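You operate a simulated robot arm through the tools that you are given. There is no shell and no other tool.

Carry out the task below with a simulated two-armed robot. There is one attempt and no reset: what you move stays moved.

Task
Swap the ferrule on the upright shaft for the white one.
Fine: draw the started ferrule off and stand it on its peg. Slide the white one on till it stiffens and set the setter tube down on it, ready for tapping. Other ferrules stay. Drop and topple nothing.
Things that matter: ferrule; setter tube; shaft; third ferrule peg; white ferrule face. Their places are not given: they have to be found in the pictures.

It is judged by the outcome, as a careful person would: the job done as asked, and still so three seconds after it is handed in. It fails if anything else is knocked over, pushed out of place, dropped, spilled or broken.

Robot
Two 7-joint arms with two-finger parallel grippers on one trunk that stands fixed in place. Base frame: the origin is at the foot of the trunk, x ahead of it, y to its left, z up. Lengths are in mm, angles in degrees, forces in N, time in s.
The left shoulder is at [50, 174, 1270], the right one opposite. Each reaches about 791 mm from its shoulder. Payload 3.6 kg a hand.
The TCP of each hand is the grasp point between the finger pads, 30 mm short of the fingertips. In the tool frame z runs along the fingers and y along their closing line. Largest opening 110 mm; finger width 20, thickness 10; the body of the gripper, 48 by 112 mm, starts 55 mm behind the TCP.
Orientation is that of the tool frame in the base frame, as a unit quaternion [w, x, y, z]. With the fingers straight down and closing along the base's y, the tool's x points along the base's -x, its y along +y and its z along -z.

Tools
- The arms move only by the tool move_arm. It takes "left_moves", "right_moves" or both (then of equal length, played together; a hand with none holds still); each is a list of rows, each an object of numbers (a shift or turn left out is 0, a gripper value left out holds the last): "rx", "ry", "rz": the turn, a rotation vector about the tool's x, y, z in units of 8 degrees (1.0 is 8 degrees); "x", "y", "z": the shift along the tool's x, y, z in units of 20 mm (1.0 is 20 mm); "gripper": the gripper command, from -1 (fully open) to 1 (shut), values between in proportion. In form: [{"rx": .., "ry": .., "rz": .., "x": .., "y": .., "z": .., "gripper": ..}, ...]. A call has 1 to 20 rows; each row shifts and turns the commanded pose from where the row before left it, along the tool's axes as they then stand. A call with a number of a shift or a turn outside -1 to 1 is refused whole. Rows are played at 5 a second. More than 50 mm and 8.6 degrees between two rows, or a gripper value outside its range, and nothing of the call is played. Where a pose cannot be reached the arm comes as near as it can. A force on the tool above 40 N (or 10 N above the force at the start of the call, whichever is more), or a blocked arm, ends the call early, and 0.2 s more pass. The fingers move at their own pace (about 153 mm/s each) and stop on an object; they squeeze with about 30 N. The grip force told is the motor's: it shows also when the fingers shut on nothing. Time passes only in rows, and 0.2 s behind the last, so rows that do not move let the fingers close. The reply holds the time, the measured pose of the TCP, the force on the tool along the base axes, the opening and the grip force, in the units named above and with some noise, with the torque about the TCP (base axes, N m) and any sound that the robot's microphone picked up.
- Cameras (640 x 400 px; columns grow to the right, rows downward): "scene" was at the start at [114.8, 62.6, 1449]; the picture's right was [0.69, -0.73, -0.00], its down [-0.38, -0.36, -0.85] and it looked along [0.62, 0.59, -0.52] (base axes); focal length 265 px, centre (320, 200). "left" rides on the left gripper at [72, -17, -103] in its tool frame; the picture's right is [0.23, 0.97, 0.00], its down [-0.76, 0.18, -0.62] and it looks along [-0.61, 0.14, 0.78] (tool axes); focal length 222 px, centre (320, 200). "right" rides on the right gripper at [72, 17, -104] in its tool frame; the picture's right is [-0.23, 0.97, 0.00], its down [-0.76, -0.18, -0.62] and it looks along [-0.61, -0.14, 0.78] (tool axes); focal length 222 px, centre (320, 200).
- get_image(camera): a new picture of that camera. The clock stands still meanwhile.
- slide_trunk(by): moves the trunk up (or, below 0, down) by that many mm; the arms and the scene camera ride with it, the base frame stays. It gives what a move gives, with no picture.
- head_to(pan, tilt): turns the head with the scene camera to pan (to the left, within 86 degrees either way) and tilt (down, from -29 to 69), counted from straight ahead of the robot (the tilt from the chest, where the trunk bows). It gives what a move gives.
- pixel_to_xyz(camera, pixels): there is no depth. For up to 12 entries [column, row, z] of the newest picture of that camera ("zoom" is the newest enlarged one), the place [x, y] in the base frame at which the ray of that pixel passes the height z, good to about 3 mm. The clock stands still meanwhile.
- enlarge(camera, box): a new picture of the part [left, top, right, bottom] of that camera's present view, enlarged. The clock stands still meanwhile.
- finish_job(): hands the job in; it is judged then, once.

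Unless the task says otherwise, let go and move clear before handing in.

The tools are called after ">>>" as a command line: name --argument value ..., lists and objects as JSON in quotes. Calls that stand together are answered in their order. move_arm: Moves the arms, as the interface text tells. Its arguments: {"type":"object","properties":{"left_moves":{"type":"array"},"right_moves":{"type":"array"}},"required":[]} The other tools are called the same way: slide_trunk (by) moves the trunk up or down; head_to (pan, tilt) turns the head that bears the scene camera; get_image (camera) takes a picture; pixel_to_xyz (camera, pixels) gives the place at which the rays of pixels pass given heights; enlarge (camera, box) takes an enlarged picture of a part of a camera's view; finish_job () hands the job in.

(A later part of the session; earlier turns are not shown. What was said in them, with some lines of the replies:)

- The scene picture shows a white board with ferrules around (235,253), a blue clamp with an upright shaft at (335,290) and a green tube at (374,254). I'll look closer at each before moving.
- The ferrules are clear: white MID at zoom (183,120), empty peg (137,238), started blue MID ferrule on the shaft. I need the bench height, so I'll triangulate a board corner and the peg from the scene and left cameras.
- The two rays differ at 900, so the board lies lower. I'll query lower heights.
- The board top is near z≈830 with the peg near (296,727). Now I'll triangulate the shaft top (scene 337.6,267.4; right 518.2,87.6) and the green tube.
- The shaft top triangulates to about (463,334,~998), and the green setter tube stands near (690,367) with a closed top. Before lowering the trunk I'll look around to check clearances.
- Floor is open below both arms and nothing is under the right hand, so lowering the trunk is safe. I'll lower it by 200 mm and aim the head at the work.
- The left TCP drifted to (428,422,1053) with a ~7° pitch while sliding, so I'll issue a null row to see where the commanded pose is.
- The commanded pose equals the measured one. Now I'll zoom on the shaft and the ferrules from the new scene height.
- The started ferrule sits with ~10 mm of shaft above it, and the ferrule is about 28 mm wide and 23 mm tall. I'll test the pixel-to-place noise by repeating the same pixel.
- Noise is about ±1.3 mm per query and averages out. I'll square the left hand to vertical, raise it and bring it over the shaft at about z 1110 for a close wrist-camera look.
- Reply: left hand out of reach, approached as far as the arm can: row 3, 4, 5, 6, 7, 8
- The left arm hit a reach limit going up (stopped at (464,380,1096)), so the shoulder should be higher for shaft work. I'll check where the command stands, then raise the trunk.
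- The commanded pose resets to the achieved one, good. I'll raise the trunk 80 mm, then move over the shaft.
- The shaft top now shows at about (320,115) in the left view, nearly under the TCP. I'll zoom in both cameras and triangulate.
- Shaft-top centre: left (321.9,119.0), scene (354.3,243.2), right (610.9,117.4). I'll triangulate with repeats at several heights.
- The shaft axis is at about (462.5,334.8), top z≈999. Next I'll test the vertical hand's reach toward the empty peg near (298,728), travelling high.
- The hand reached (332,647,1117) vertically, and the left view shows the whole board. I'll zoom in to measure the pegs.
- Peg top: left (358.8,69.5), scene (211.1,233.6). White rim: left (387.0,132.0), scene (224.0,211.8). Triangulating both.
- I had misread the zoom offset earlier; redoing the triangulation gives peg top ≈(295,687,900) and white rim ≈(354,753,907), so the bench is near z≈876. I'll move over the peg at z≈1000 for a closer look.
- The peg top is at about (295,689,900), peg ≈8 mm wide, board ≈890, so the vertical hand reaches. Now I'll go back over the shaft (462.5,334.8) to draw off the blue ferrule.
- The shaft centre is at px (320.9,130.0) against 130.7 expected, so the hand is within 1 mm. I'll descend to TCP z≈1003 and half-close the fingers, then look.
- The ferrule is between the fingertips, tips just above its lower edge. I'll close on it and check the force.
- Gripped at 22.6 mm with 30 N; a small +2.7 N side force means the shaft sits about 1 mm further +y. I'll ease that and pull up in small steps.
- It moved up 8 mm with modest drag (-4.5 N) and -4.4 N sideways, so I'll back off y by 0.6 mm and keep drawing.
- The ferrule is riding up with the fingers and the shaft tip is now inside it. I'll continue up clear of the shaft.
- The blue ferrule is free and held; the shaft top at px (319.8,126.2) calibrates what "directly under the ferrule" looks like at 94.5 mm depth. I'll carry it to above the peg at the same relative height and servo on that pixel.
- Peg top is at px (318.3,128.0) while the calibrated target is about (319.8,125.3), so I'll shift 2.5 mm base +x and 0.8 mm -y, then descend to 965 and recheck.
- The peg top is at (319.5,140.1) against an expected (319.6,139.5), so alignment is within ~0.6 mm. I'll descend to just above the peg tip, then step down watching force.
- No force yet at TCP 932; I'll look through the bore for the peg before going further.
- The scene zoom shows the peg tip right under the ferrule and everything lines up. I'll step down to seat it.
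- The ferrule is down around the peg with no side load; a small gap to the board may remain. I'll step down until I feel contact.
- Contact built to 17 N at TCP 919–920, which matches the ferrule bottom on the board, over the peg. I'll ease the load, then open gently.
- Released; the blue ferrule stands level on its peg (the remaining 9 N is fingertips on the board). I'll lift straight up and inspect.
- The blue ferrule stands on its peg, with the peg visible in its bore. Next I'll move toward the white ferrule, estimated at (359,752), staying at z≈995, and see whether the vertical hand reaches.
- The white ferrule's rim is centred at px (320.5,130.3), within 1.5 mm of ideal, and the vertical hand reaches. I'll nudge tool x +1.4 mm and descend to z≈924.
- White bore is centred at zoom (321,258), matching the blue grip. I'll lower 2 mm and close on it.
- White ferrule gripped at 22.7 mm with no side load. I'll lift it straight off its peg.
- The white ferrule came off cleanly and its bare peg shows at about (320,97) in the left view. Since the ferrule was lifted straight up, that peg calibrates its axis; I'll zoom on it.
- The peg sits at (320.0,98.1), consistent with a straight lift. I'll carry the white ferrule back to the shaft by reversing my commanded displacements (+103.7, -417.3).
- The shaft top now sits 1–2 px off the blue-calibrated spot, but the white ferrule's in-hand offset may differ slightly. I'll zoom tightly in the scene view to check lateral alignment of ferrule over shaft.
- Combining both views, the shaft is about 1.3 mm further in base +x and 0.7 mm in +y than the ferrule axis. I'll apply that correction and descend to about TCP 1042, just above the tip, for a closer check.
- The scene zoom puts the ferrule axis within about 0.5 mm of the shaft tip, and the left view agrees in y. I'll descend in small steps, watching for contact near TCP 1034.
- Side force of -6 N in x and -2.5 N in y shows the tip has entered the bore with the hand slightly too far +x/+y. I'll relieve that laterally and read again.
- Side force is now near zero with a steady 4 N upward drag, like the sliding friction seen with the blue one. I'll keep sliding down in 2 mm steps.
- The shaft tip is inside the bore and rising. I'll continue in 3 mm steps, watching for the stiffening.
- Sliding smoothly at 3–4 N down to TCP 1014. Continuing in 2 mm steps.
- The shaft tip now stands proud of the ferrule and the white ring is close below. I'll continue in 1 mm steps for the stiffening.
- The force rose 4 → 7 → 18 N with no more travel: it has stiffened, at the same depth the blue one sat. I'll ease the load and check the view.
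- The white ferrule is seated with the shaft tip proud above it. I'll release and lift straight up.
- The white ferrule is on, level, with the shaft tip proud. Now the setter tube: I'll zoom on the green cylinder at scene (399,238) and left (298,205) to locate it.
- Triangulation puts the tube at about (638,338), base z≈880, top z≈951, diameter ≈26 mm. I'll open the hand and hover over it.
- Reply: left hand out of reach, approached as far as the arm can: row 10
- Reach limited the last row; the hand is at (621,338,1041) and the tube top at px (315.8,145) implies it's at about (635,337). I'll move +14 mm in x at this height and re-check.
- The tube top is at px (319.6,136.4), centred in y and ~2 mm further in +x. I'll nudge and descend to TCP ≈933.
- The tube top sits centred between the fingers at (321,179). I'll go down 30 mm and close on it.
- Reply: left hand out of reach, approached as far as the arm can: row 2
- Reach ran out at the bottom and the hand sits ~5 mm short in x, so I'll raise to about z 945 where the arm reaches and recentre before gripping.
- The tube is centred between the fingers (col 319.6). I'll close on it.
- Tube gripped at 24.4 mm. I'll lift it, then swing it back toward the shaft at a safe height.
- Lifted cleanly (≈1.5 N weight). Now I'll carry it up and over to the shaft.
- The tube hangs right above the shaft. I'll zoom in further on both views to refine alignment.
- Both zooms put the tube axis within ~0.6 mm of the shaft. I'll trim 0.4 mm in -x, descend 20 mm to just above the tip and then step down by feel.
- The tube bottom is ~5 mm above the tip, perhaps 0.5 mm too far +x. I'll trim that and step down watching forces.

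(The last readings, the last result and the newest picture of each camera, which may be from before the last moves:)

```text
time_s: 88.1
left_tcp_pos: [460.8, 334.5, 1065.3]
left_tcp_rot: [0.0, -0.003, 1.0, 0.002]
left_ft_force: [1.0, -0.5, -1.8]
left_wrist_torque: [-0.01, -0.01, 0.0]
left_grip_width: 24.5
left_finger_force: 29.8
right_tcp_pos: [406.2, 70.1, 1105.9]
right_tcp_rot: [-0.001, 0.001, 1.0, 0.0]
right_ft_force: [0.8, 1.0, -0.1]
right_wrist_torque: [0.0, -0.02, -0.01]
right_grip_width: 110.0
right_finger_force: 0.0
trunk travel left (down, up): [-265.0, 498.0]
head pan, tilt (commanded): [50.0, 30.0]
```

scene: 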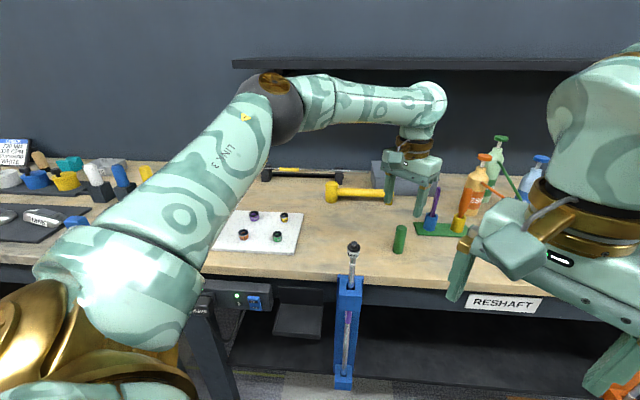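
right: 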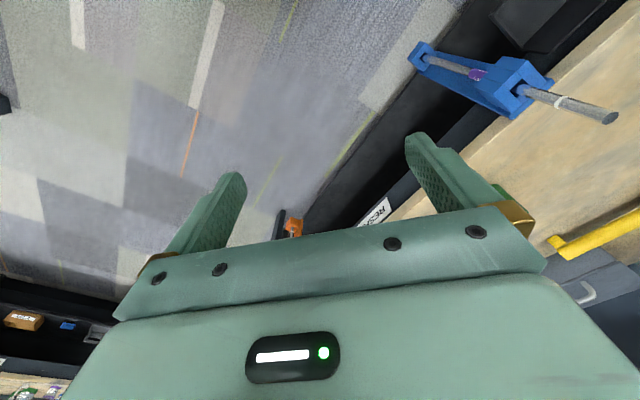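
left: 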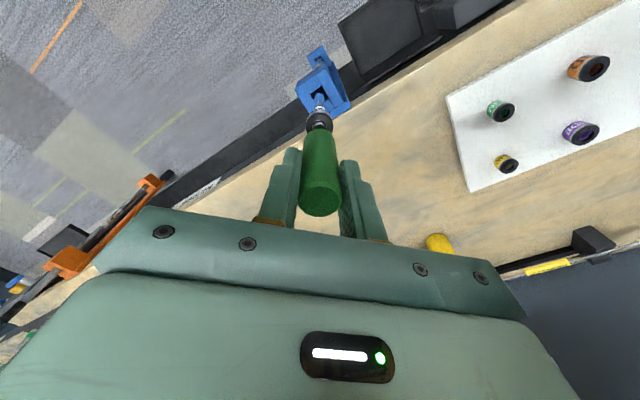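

>>> move_arm --left_moves '[{"z": 0.05}, {}]'

>>> move_arm --left_moves '[{"z": 0.05}, {}]'

>>> move_arm --left_moves '[{"z": 0.05}, {}]'

>>> move_arm --left_moves '[{"z": 0.05}, {}]'

>>> enlarge --camera "scene" --box '[334, 228, 374, 253]'

```text
time_s: 88.7
left_tcp_pos: [460.4, 335.3, 1064.9]
left_tcp_rot: [0.0, -0.002, 1.0, 0.002]
left_ft_force: [0.3, -0.1, 0.9]
left_wrist_torque: [0.03, -0.01, -0.03]
left_grip_width: 24.7
left_finger_force: 30.1
right_tcp_pos: [406.4, 71.7, 1105.9]
right_tcp_rot: [0.001, 0.001, 1.0, 0.001]
right_ft_force: [0.4, -0.1, 0.2]
right_wrist_torque: [0.0, 0.02, 0.01]
right_grip_width: 110.3
right_finger_force: 0.2
trunk travel left (down, up): [-265.0, 498.0]
head pan, tilt (commanded): [50.0, 30.0]
```

```text
time_s: 89.3
left_tcp_pos: [460.9, 335.0, 1061.8]
left_tcp_rot: [0.0, -0.002, 1.0, 0.002]
left_ft_force: [-0.8, 0.2, -0.6]
left_wrist_torque: [0.01, -0.02, -0.02]
left_grip_width: 25.0
left_finger_force: 29.7
right_tcp_pos: [404.5, 70.7, 1105.9]
right_tcp_rot: [-0.002, 0.001, 1.0, 0.0]
right_ft_force: [0.8, 0.1, -0.7]
right_wrist_torque: [-0.01, 0.01, -0.01]
right_grip_width: 110.0
right_finger_force: 0.1
trunk travel left (down, up): [-265.0, 498.0]
head pan, tilt (commanded): [50.0, 30.0]
```

```text
time_s: 89.9
left_tcp_pos: [459.7, 333.3, 1061.6]
left_tcp_rot: [0.0, -0.001, 1.0, 0.002]
left_ft_force: [-0.9, 0.3, -1.0]
left_wrist_torque: [0.02, -0.02, 0.02]
left_grip_width: 24.7
left_finger_force: 29.9
right_tcp_pos: [405.4, 70.7, 1107.2]
right_tcp_rot: [0.0, 0.001, 1.0, 0.0]
right_ft_force: [0.1, 0.3, 0.2]
right_wrist_torque: [0.01, -0.02, 0.0]
right_grip_width: 109.9
right_finger_force: 0.0
trunk travel left (down, up): [-265.0, 498.0]
head pan, tilt (commanded): [50.0, 30.0]
```

```text
time_s: 90.5
left_tcp_pos: [460.7, 334.0, 1060.0]
left_tcp_rot: [0.001, -0.002, 1.0, 0.001]
left_ft_force: [-0.1, -0.4, -1.1]
left_wrist_torque: [-0.04, 0.01, 0.0]
left_grip_width: 24.6
left_finger_force: 29.8
right_tcp_pos: [405.7, 69.5, 1104.8]
right_tcp_rot: [0.0, 0.001, 1.0, 0.0]
right_ft_force: [0.2, -0.5, 0.1]
right_wrist_torque: [-0.03, 0.01, -0.02]
right_grip_width: 110.1
right_finger_force: 0.1
trunk travel left (down, up): [-265.0, 498.0]
head pan, tilt (commanded): [50.0, 30.0]
```

```text
16.00 times, centred on (354, 240) of scene
```

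zoom: 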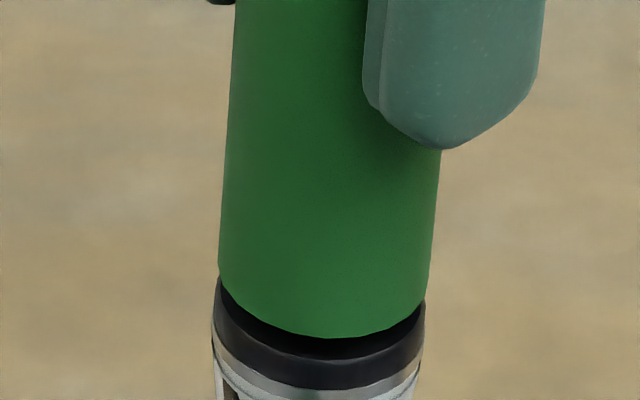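

The tube has passed over the tip with no force, and its lower end is now just above the ferrule. Continuing in 1 mm steps to seat it.

>>> move_arm --left_moves '[{"z": 0.05}, {}]'

>>> move_arm --left_moves '[{"z": 0.05}, {}]'

>>> move_arm --left_moves '[{"z": 0.05}, {}]'

>>> move_arm --left_moves '[{"z": 0.05}, {}]'

>>> move_arm --left_moves '[{"z": 0.05}, {}]'

>>> enlarge --camera "scene" --box '[334, 228, 374, 253]'

```text
time_s: 91.1
left_tcp_pos: [460.9, 334.4, 1060.2]
left_tcp_rot: [0.0, -0.002, 1.0, 0.002]
left_ft_force: [0.8, -1.6, -1.1]
left_wrist_torque: [0.01, 0.02, -0.02]
left_grip_width: 24.7
left_finger_force: 29.8
right_tcp_pos: [406.4, 69.5, 1106.7]
right_tcp_rot: [0.0, 0.001, 1.0, 0.0]
right_ft_force: [0.0, -0.2, 0.3]
right_wrist_torque: [0.01, 0.04, -0.01]
right_grip_width: 110.1
right_finger_force: 0.1
trunk travel left (down, up): [-265.0, 498.0]
head pan, tilt (commanded): [50.0, 30.0]
```

```text
time_s: 91.7
left_tcp_pos: [460.3, 334.9, 1058.4]
left_tcp_rot: [0.0, -0.003, 1.0, 0.003]
left_ft_force: [-0.2, -0.4, -0.6]
left_wrist_torque: [-0.02, 0.02, -0.01]
left_grip_width: 25.0
left_finger_force: 29.8
right_tcp_pos: [405.1, 69.9, 1106.8]
right_tcp_rot: [-0.001, 0.001, 1.0, 0.0]
right_ft_force: [-1.0, -1.6, 0.6]
right_wrist_torque: [-0.02, 0.01, -0.02]
right_grip_width: 110.2
right_finger_force: 0.1
trunk travel left (down, up): [-265.0, 498.0]
head pan, tilt (commanded): [50.0, 30.0]
```

```text
time_s: 92.3
left_tcp_pos: [460.0, 334.4, 1058.0]
left_tcp_rot: [0.0, -0.001, 1.0, 0.001]
left_ft_force: [-0.5, 0.1, -0.6]
left_wrist_torque: [0.01, 0.01, 0.01]
left_grip_width: 24.6
left_finger_force: 30.4
right_tcp_pos: [406.6, 70.6, 1106.4]
right_tcp_rot: [0.0, 0.001, 1.0, 0.0]
right_ft_force: [-0.3, 1.1, 0.0]
right_wrist_torque: [0.03, 0.0, -0.02]
right_grip_width: 110.1
right_finger_force: 0.1
trunk travel left (down, up): [-265.0, 498.0]
head pan, tilt (commanded): [50.0, 30.0]
```

```text
time_s: 92.9
left_tcp_pos: [460.5, 334.5, 1057.0]
left_tcp_rot: [-0.001, -0.002, 1.0, 0.001]
left_ft_force: [0.3, -0.2, -0.3]
left_wrist_torque: [-0.01, 0.01, -0.01]
left_grip_width: 24.8
left_finger_force: 30.2
right_tcp_pos: [406.4, 69.4, 1106.1]
right_tcp_rot: [0.0, 0.001, 1.0, 0.0]
right_ft_force: [-0.4, 0.5, -0.1]
right_wrist_torque: [0.02, 0.0, 0.01]
right_grip_width: 109.8
right_finger_force: 0.1
trunk travel left (down, up): [-265.0, 498.0]
head pan, tilt (commanded): [50.0, 30.0]
```

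```text
time_s: 93.5
left_tcp_pos: [460.2, 334.6, 1057.6]
left_tcp_rot: [0.001, -0.003, 1.0, 0.002]
left_ft_force: [0.0, 0.4, 5.8]
left_wrist_torque: [0.0, -0.09, 0.04]
left_grip_width: 24.3
left_finger_force: 30.3
right_tcp_pos: [405.5, 68.8, 1105.9]
right_tcp_rot: [0.0, 0.0, 1.0, 0.001]
right_ft_force: [0.1, 0.0, 0.6]
right_wrist_torque: [0.0, 0.01, -0.01]
right_grip_width: 110.0
right_finger_force: 0.0
trunk travel left (down, up): [-265.0, 498.0]
head pan, tilt (commanded): [50.0, 30.0]
```

```text
16.00 times, centred on (354, 240) of scene
```

zoom: 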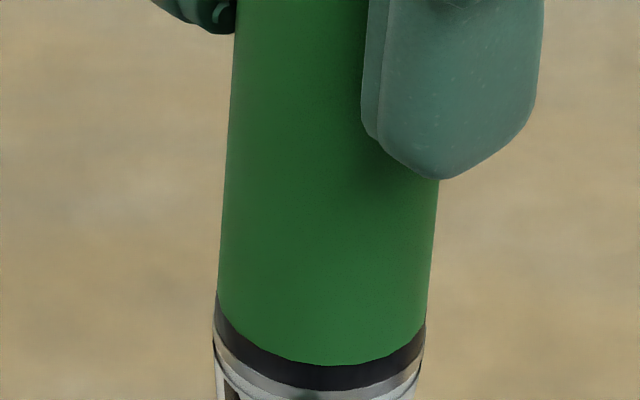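

Contact of ~6 N at TCP 1057, with the tube's end sitting on the ferrule's black rim and no side force. I'll ease the load slightly and open the fingers gently.

>>> move_arm --left_moves '[{"z": -0.02}, {}, {"gripper": 0.5}, {}, {"gripper": 0.4}, {}, {}]'

>>> enlarge --camera "scene" --box '[314, 180, 394, 260]'

>>> enlarge --camera "left" --box '[240, 110, 400, 210]'

```text
time_s: 95.1
left_tcp_pos: [460.5, 334.0, 1057.1]
left_tcp_rot: [0.0, -0.002, 1.0, 0.001]
left_ft_force: [0.5, 0.0, 1.0]
left_wrist_torque: [-0.01, 0.01, 0.0]
left_grip_width: 32.8
left_finger_force: 0.3
right_tcp_pos: [406.7, 69.8, 1105.9]
right_tcp_rot: [-0.001, 0.0, 1.0, 0.001]
right_ft_force: [-0.2, 0.7, 0.4]
right_wrist_torque: [0.0, 0.01, 0.01]
right_grip_width: 109.9
right_finger_force: 0.0
trunk travel left (down, up): [-265.0, 498.0]
head pan, tilt (commanded): [50.0, 30.0]
```

```text
5.00 times, centred on (354, 220) of scene
```

zoom: 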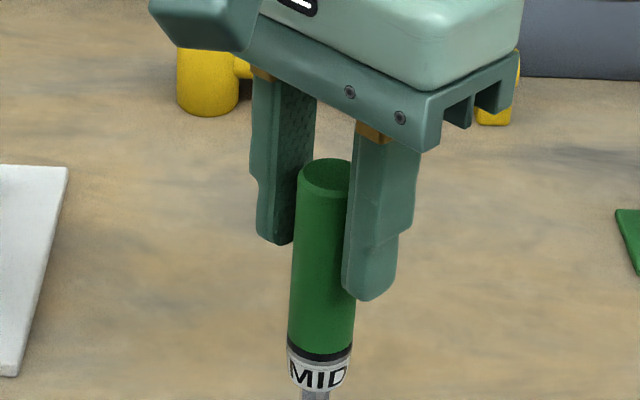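

```text
4.00 times, centred on (320, 160) of left
```

zoom: 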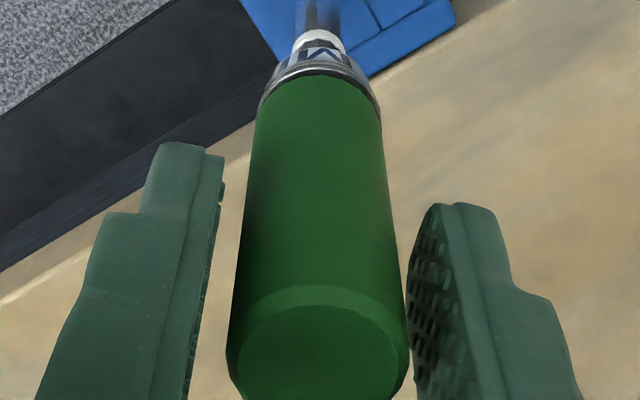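

The tube stands upright on the ferrule and the fingers are clear. I'll open wider and lift the hand straight up.

>>> move_arm --left_moves '[{"gripper": 0.0}, {"gripper": -0.3}, {}, {"z": -0.5}, {"z": -0.8}, {"z": -0.8}, {"z": -0.8}, {"z": -0.8}, {"z": -0.8}, {}]'

>>> enlarge --camera "scene" --box '[314, 190, 394, 270]'

>>> get_image --camera "left"

>>> get_image --camera "scene"

```text
time_s: 97.3
left_tcp_pos: [459.1, 334.2, 1146.1]
left_tcp_rot: [0.0, -0.003, 1.0, 0.002]
left_ft_force: [0.1, -0.1, -0.1]
left_wrist_torque: [0.01, -0.02, 0.0]
left_grip_width: 71.4
left_finger_force: 0.1
right_tcp_pos: [405.4, 69.3, 1107.0]
right_tcp_rot: [0.0, 0.0, 1.0, 0.0]
right_ft_force: [0.9, 0.7, -0.6]
right_wrist_torque: [0.01, 0.01, -0.05]
right_grip_width: 109.8
right_finger_force: 0.0
trunk travel left (down, up): [-265.0, 498.0]
head pan, tilt (commanded): [50.0, 30.0]
```

```text
5.00 times, centred on (354, 230) of scene
```

zoom: 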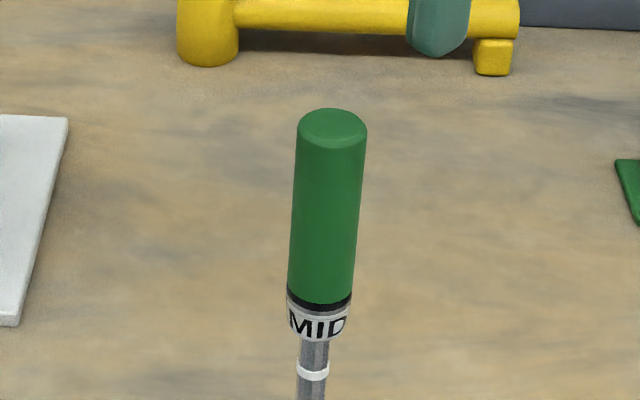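

```text
taken
```

left: 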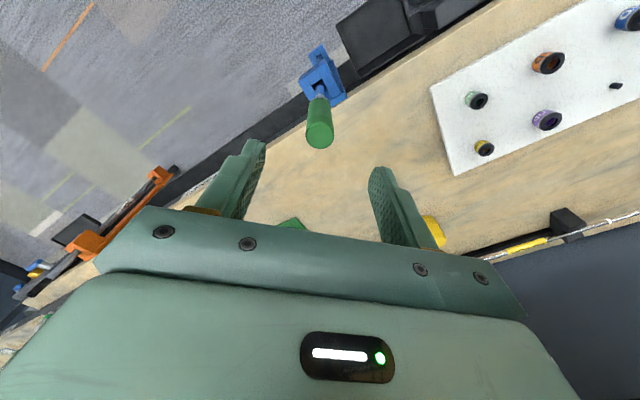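

```text
taken
```

scene: 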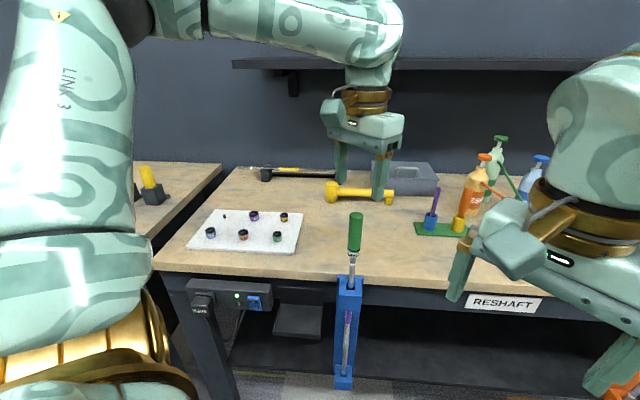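

The tube stands upright on the white ferrule; the other ferrules and the hammer are in place. I'll move the hand off to the side and verify everything once more.

>>> move_arm --left_moves '[{"y": 0.8}, {"y": 0.8}, {"y": 0.8}, {"y": 0.8}, {"y": 0.8}, {"y": 0.8}, {}, {}, {}, {}, {}, {}, {}, {}]'

>>> enlarge --camera "scene" --box '[334, 205, 374, 265]'

>>> enlarge --camera "scene" --box '[180, 195, 310, 265]'

>>> get_image --camera "scene"

```text
time_s: 100.3
left_tcp_pos: [459.8, 429.5, 1146.8]
left_tcp_rot: [0.0, -0.002, 1.0, 0.002]
left_ft_force: [0.7, 0.9, -0.1]
left_wrist_torque: [0.0, 0.04, -0.03]
left_grip_width: 71.4
left_finger_force: 0.1
right_tcp_pos: [405.5, 69.3, 1106.3]
right_tcp_rot: [0.0, 0.001, 1.0, 0.0]
right_ft_force: [-0.5, 0.1, 0.5]
right_wrist_torque: [0.03, 0.02, 0.03]
right_grip_width: 109.8
right_finger_force: 0.0
trunk travel left (down, up): [-265.0, 498.0]
head pan, tilt (commanded): [50.0, 30.0]
```

```text
6.67 times, centred on (354, 235) of scene
```

zoom: 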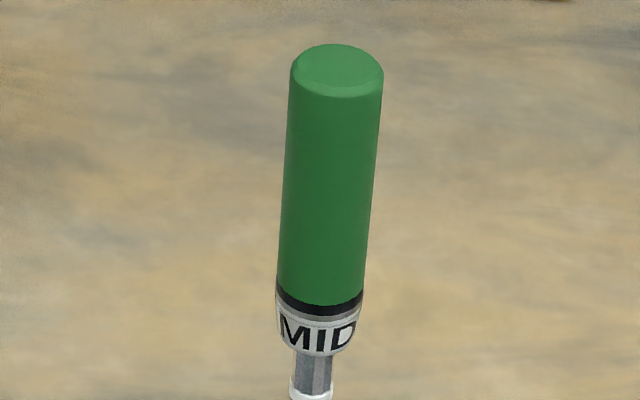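

```text
4.92 times, centred on (245, 230) of scene
```

zoom: 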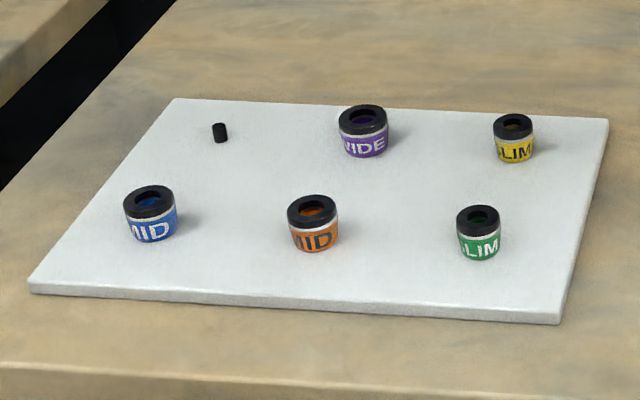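

```text
taken
```

scene: 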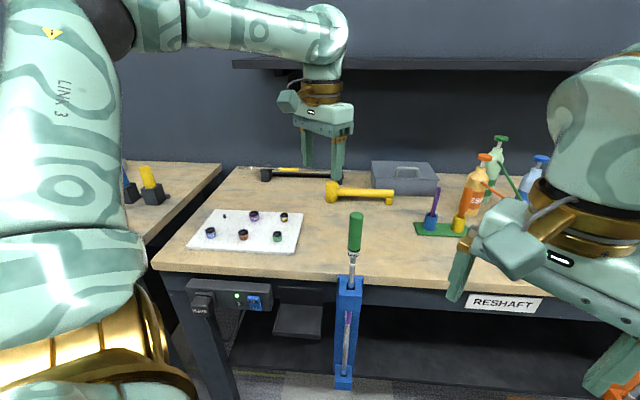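

The last pictures show the blue ferrule on its peg at zoom (150,213) and the white ferrule on the shaft with the green setter tube upright on it at (355,232). Nothing else has been disturbed and both hands are clear, so I'm handing the job in.

>>> finish_job

```text
The job is handed in.
```

The ferrule swap is done and I've handed the job in. The judged result hasn't come back to me.

- **Blue ferrule:** I drew it off the shaft and stood it on the empty peg. It sits level, and I could see the peg inside its bore.
- **White ferrule:** I slid it onto the shaft until the push force rose from about 4 N to 18 N and it stopped moving. That is about as deep as the blue one had been.
- **Setter tube:** I lowered it over the shaft tip, and it made light contact on the white ferrule. It was still standing upright several seconds after I let go.
- **Everything else:** In the last pictures the other ferrules, the hammer, the brush pots and the bottles were where they started. Both hands were clear.
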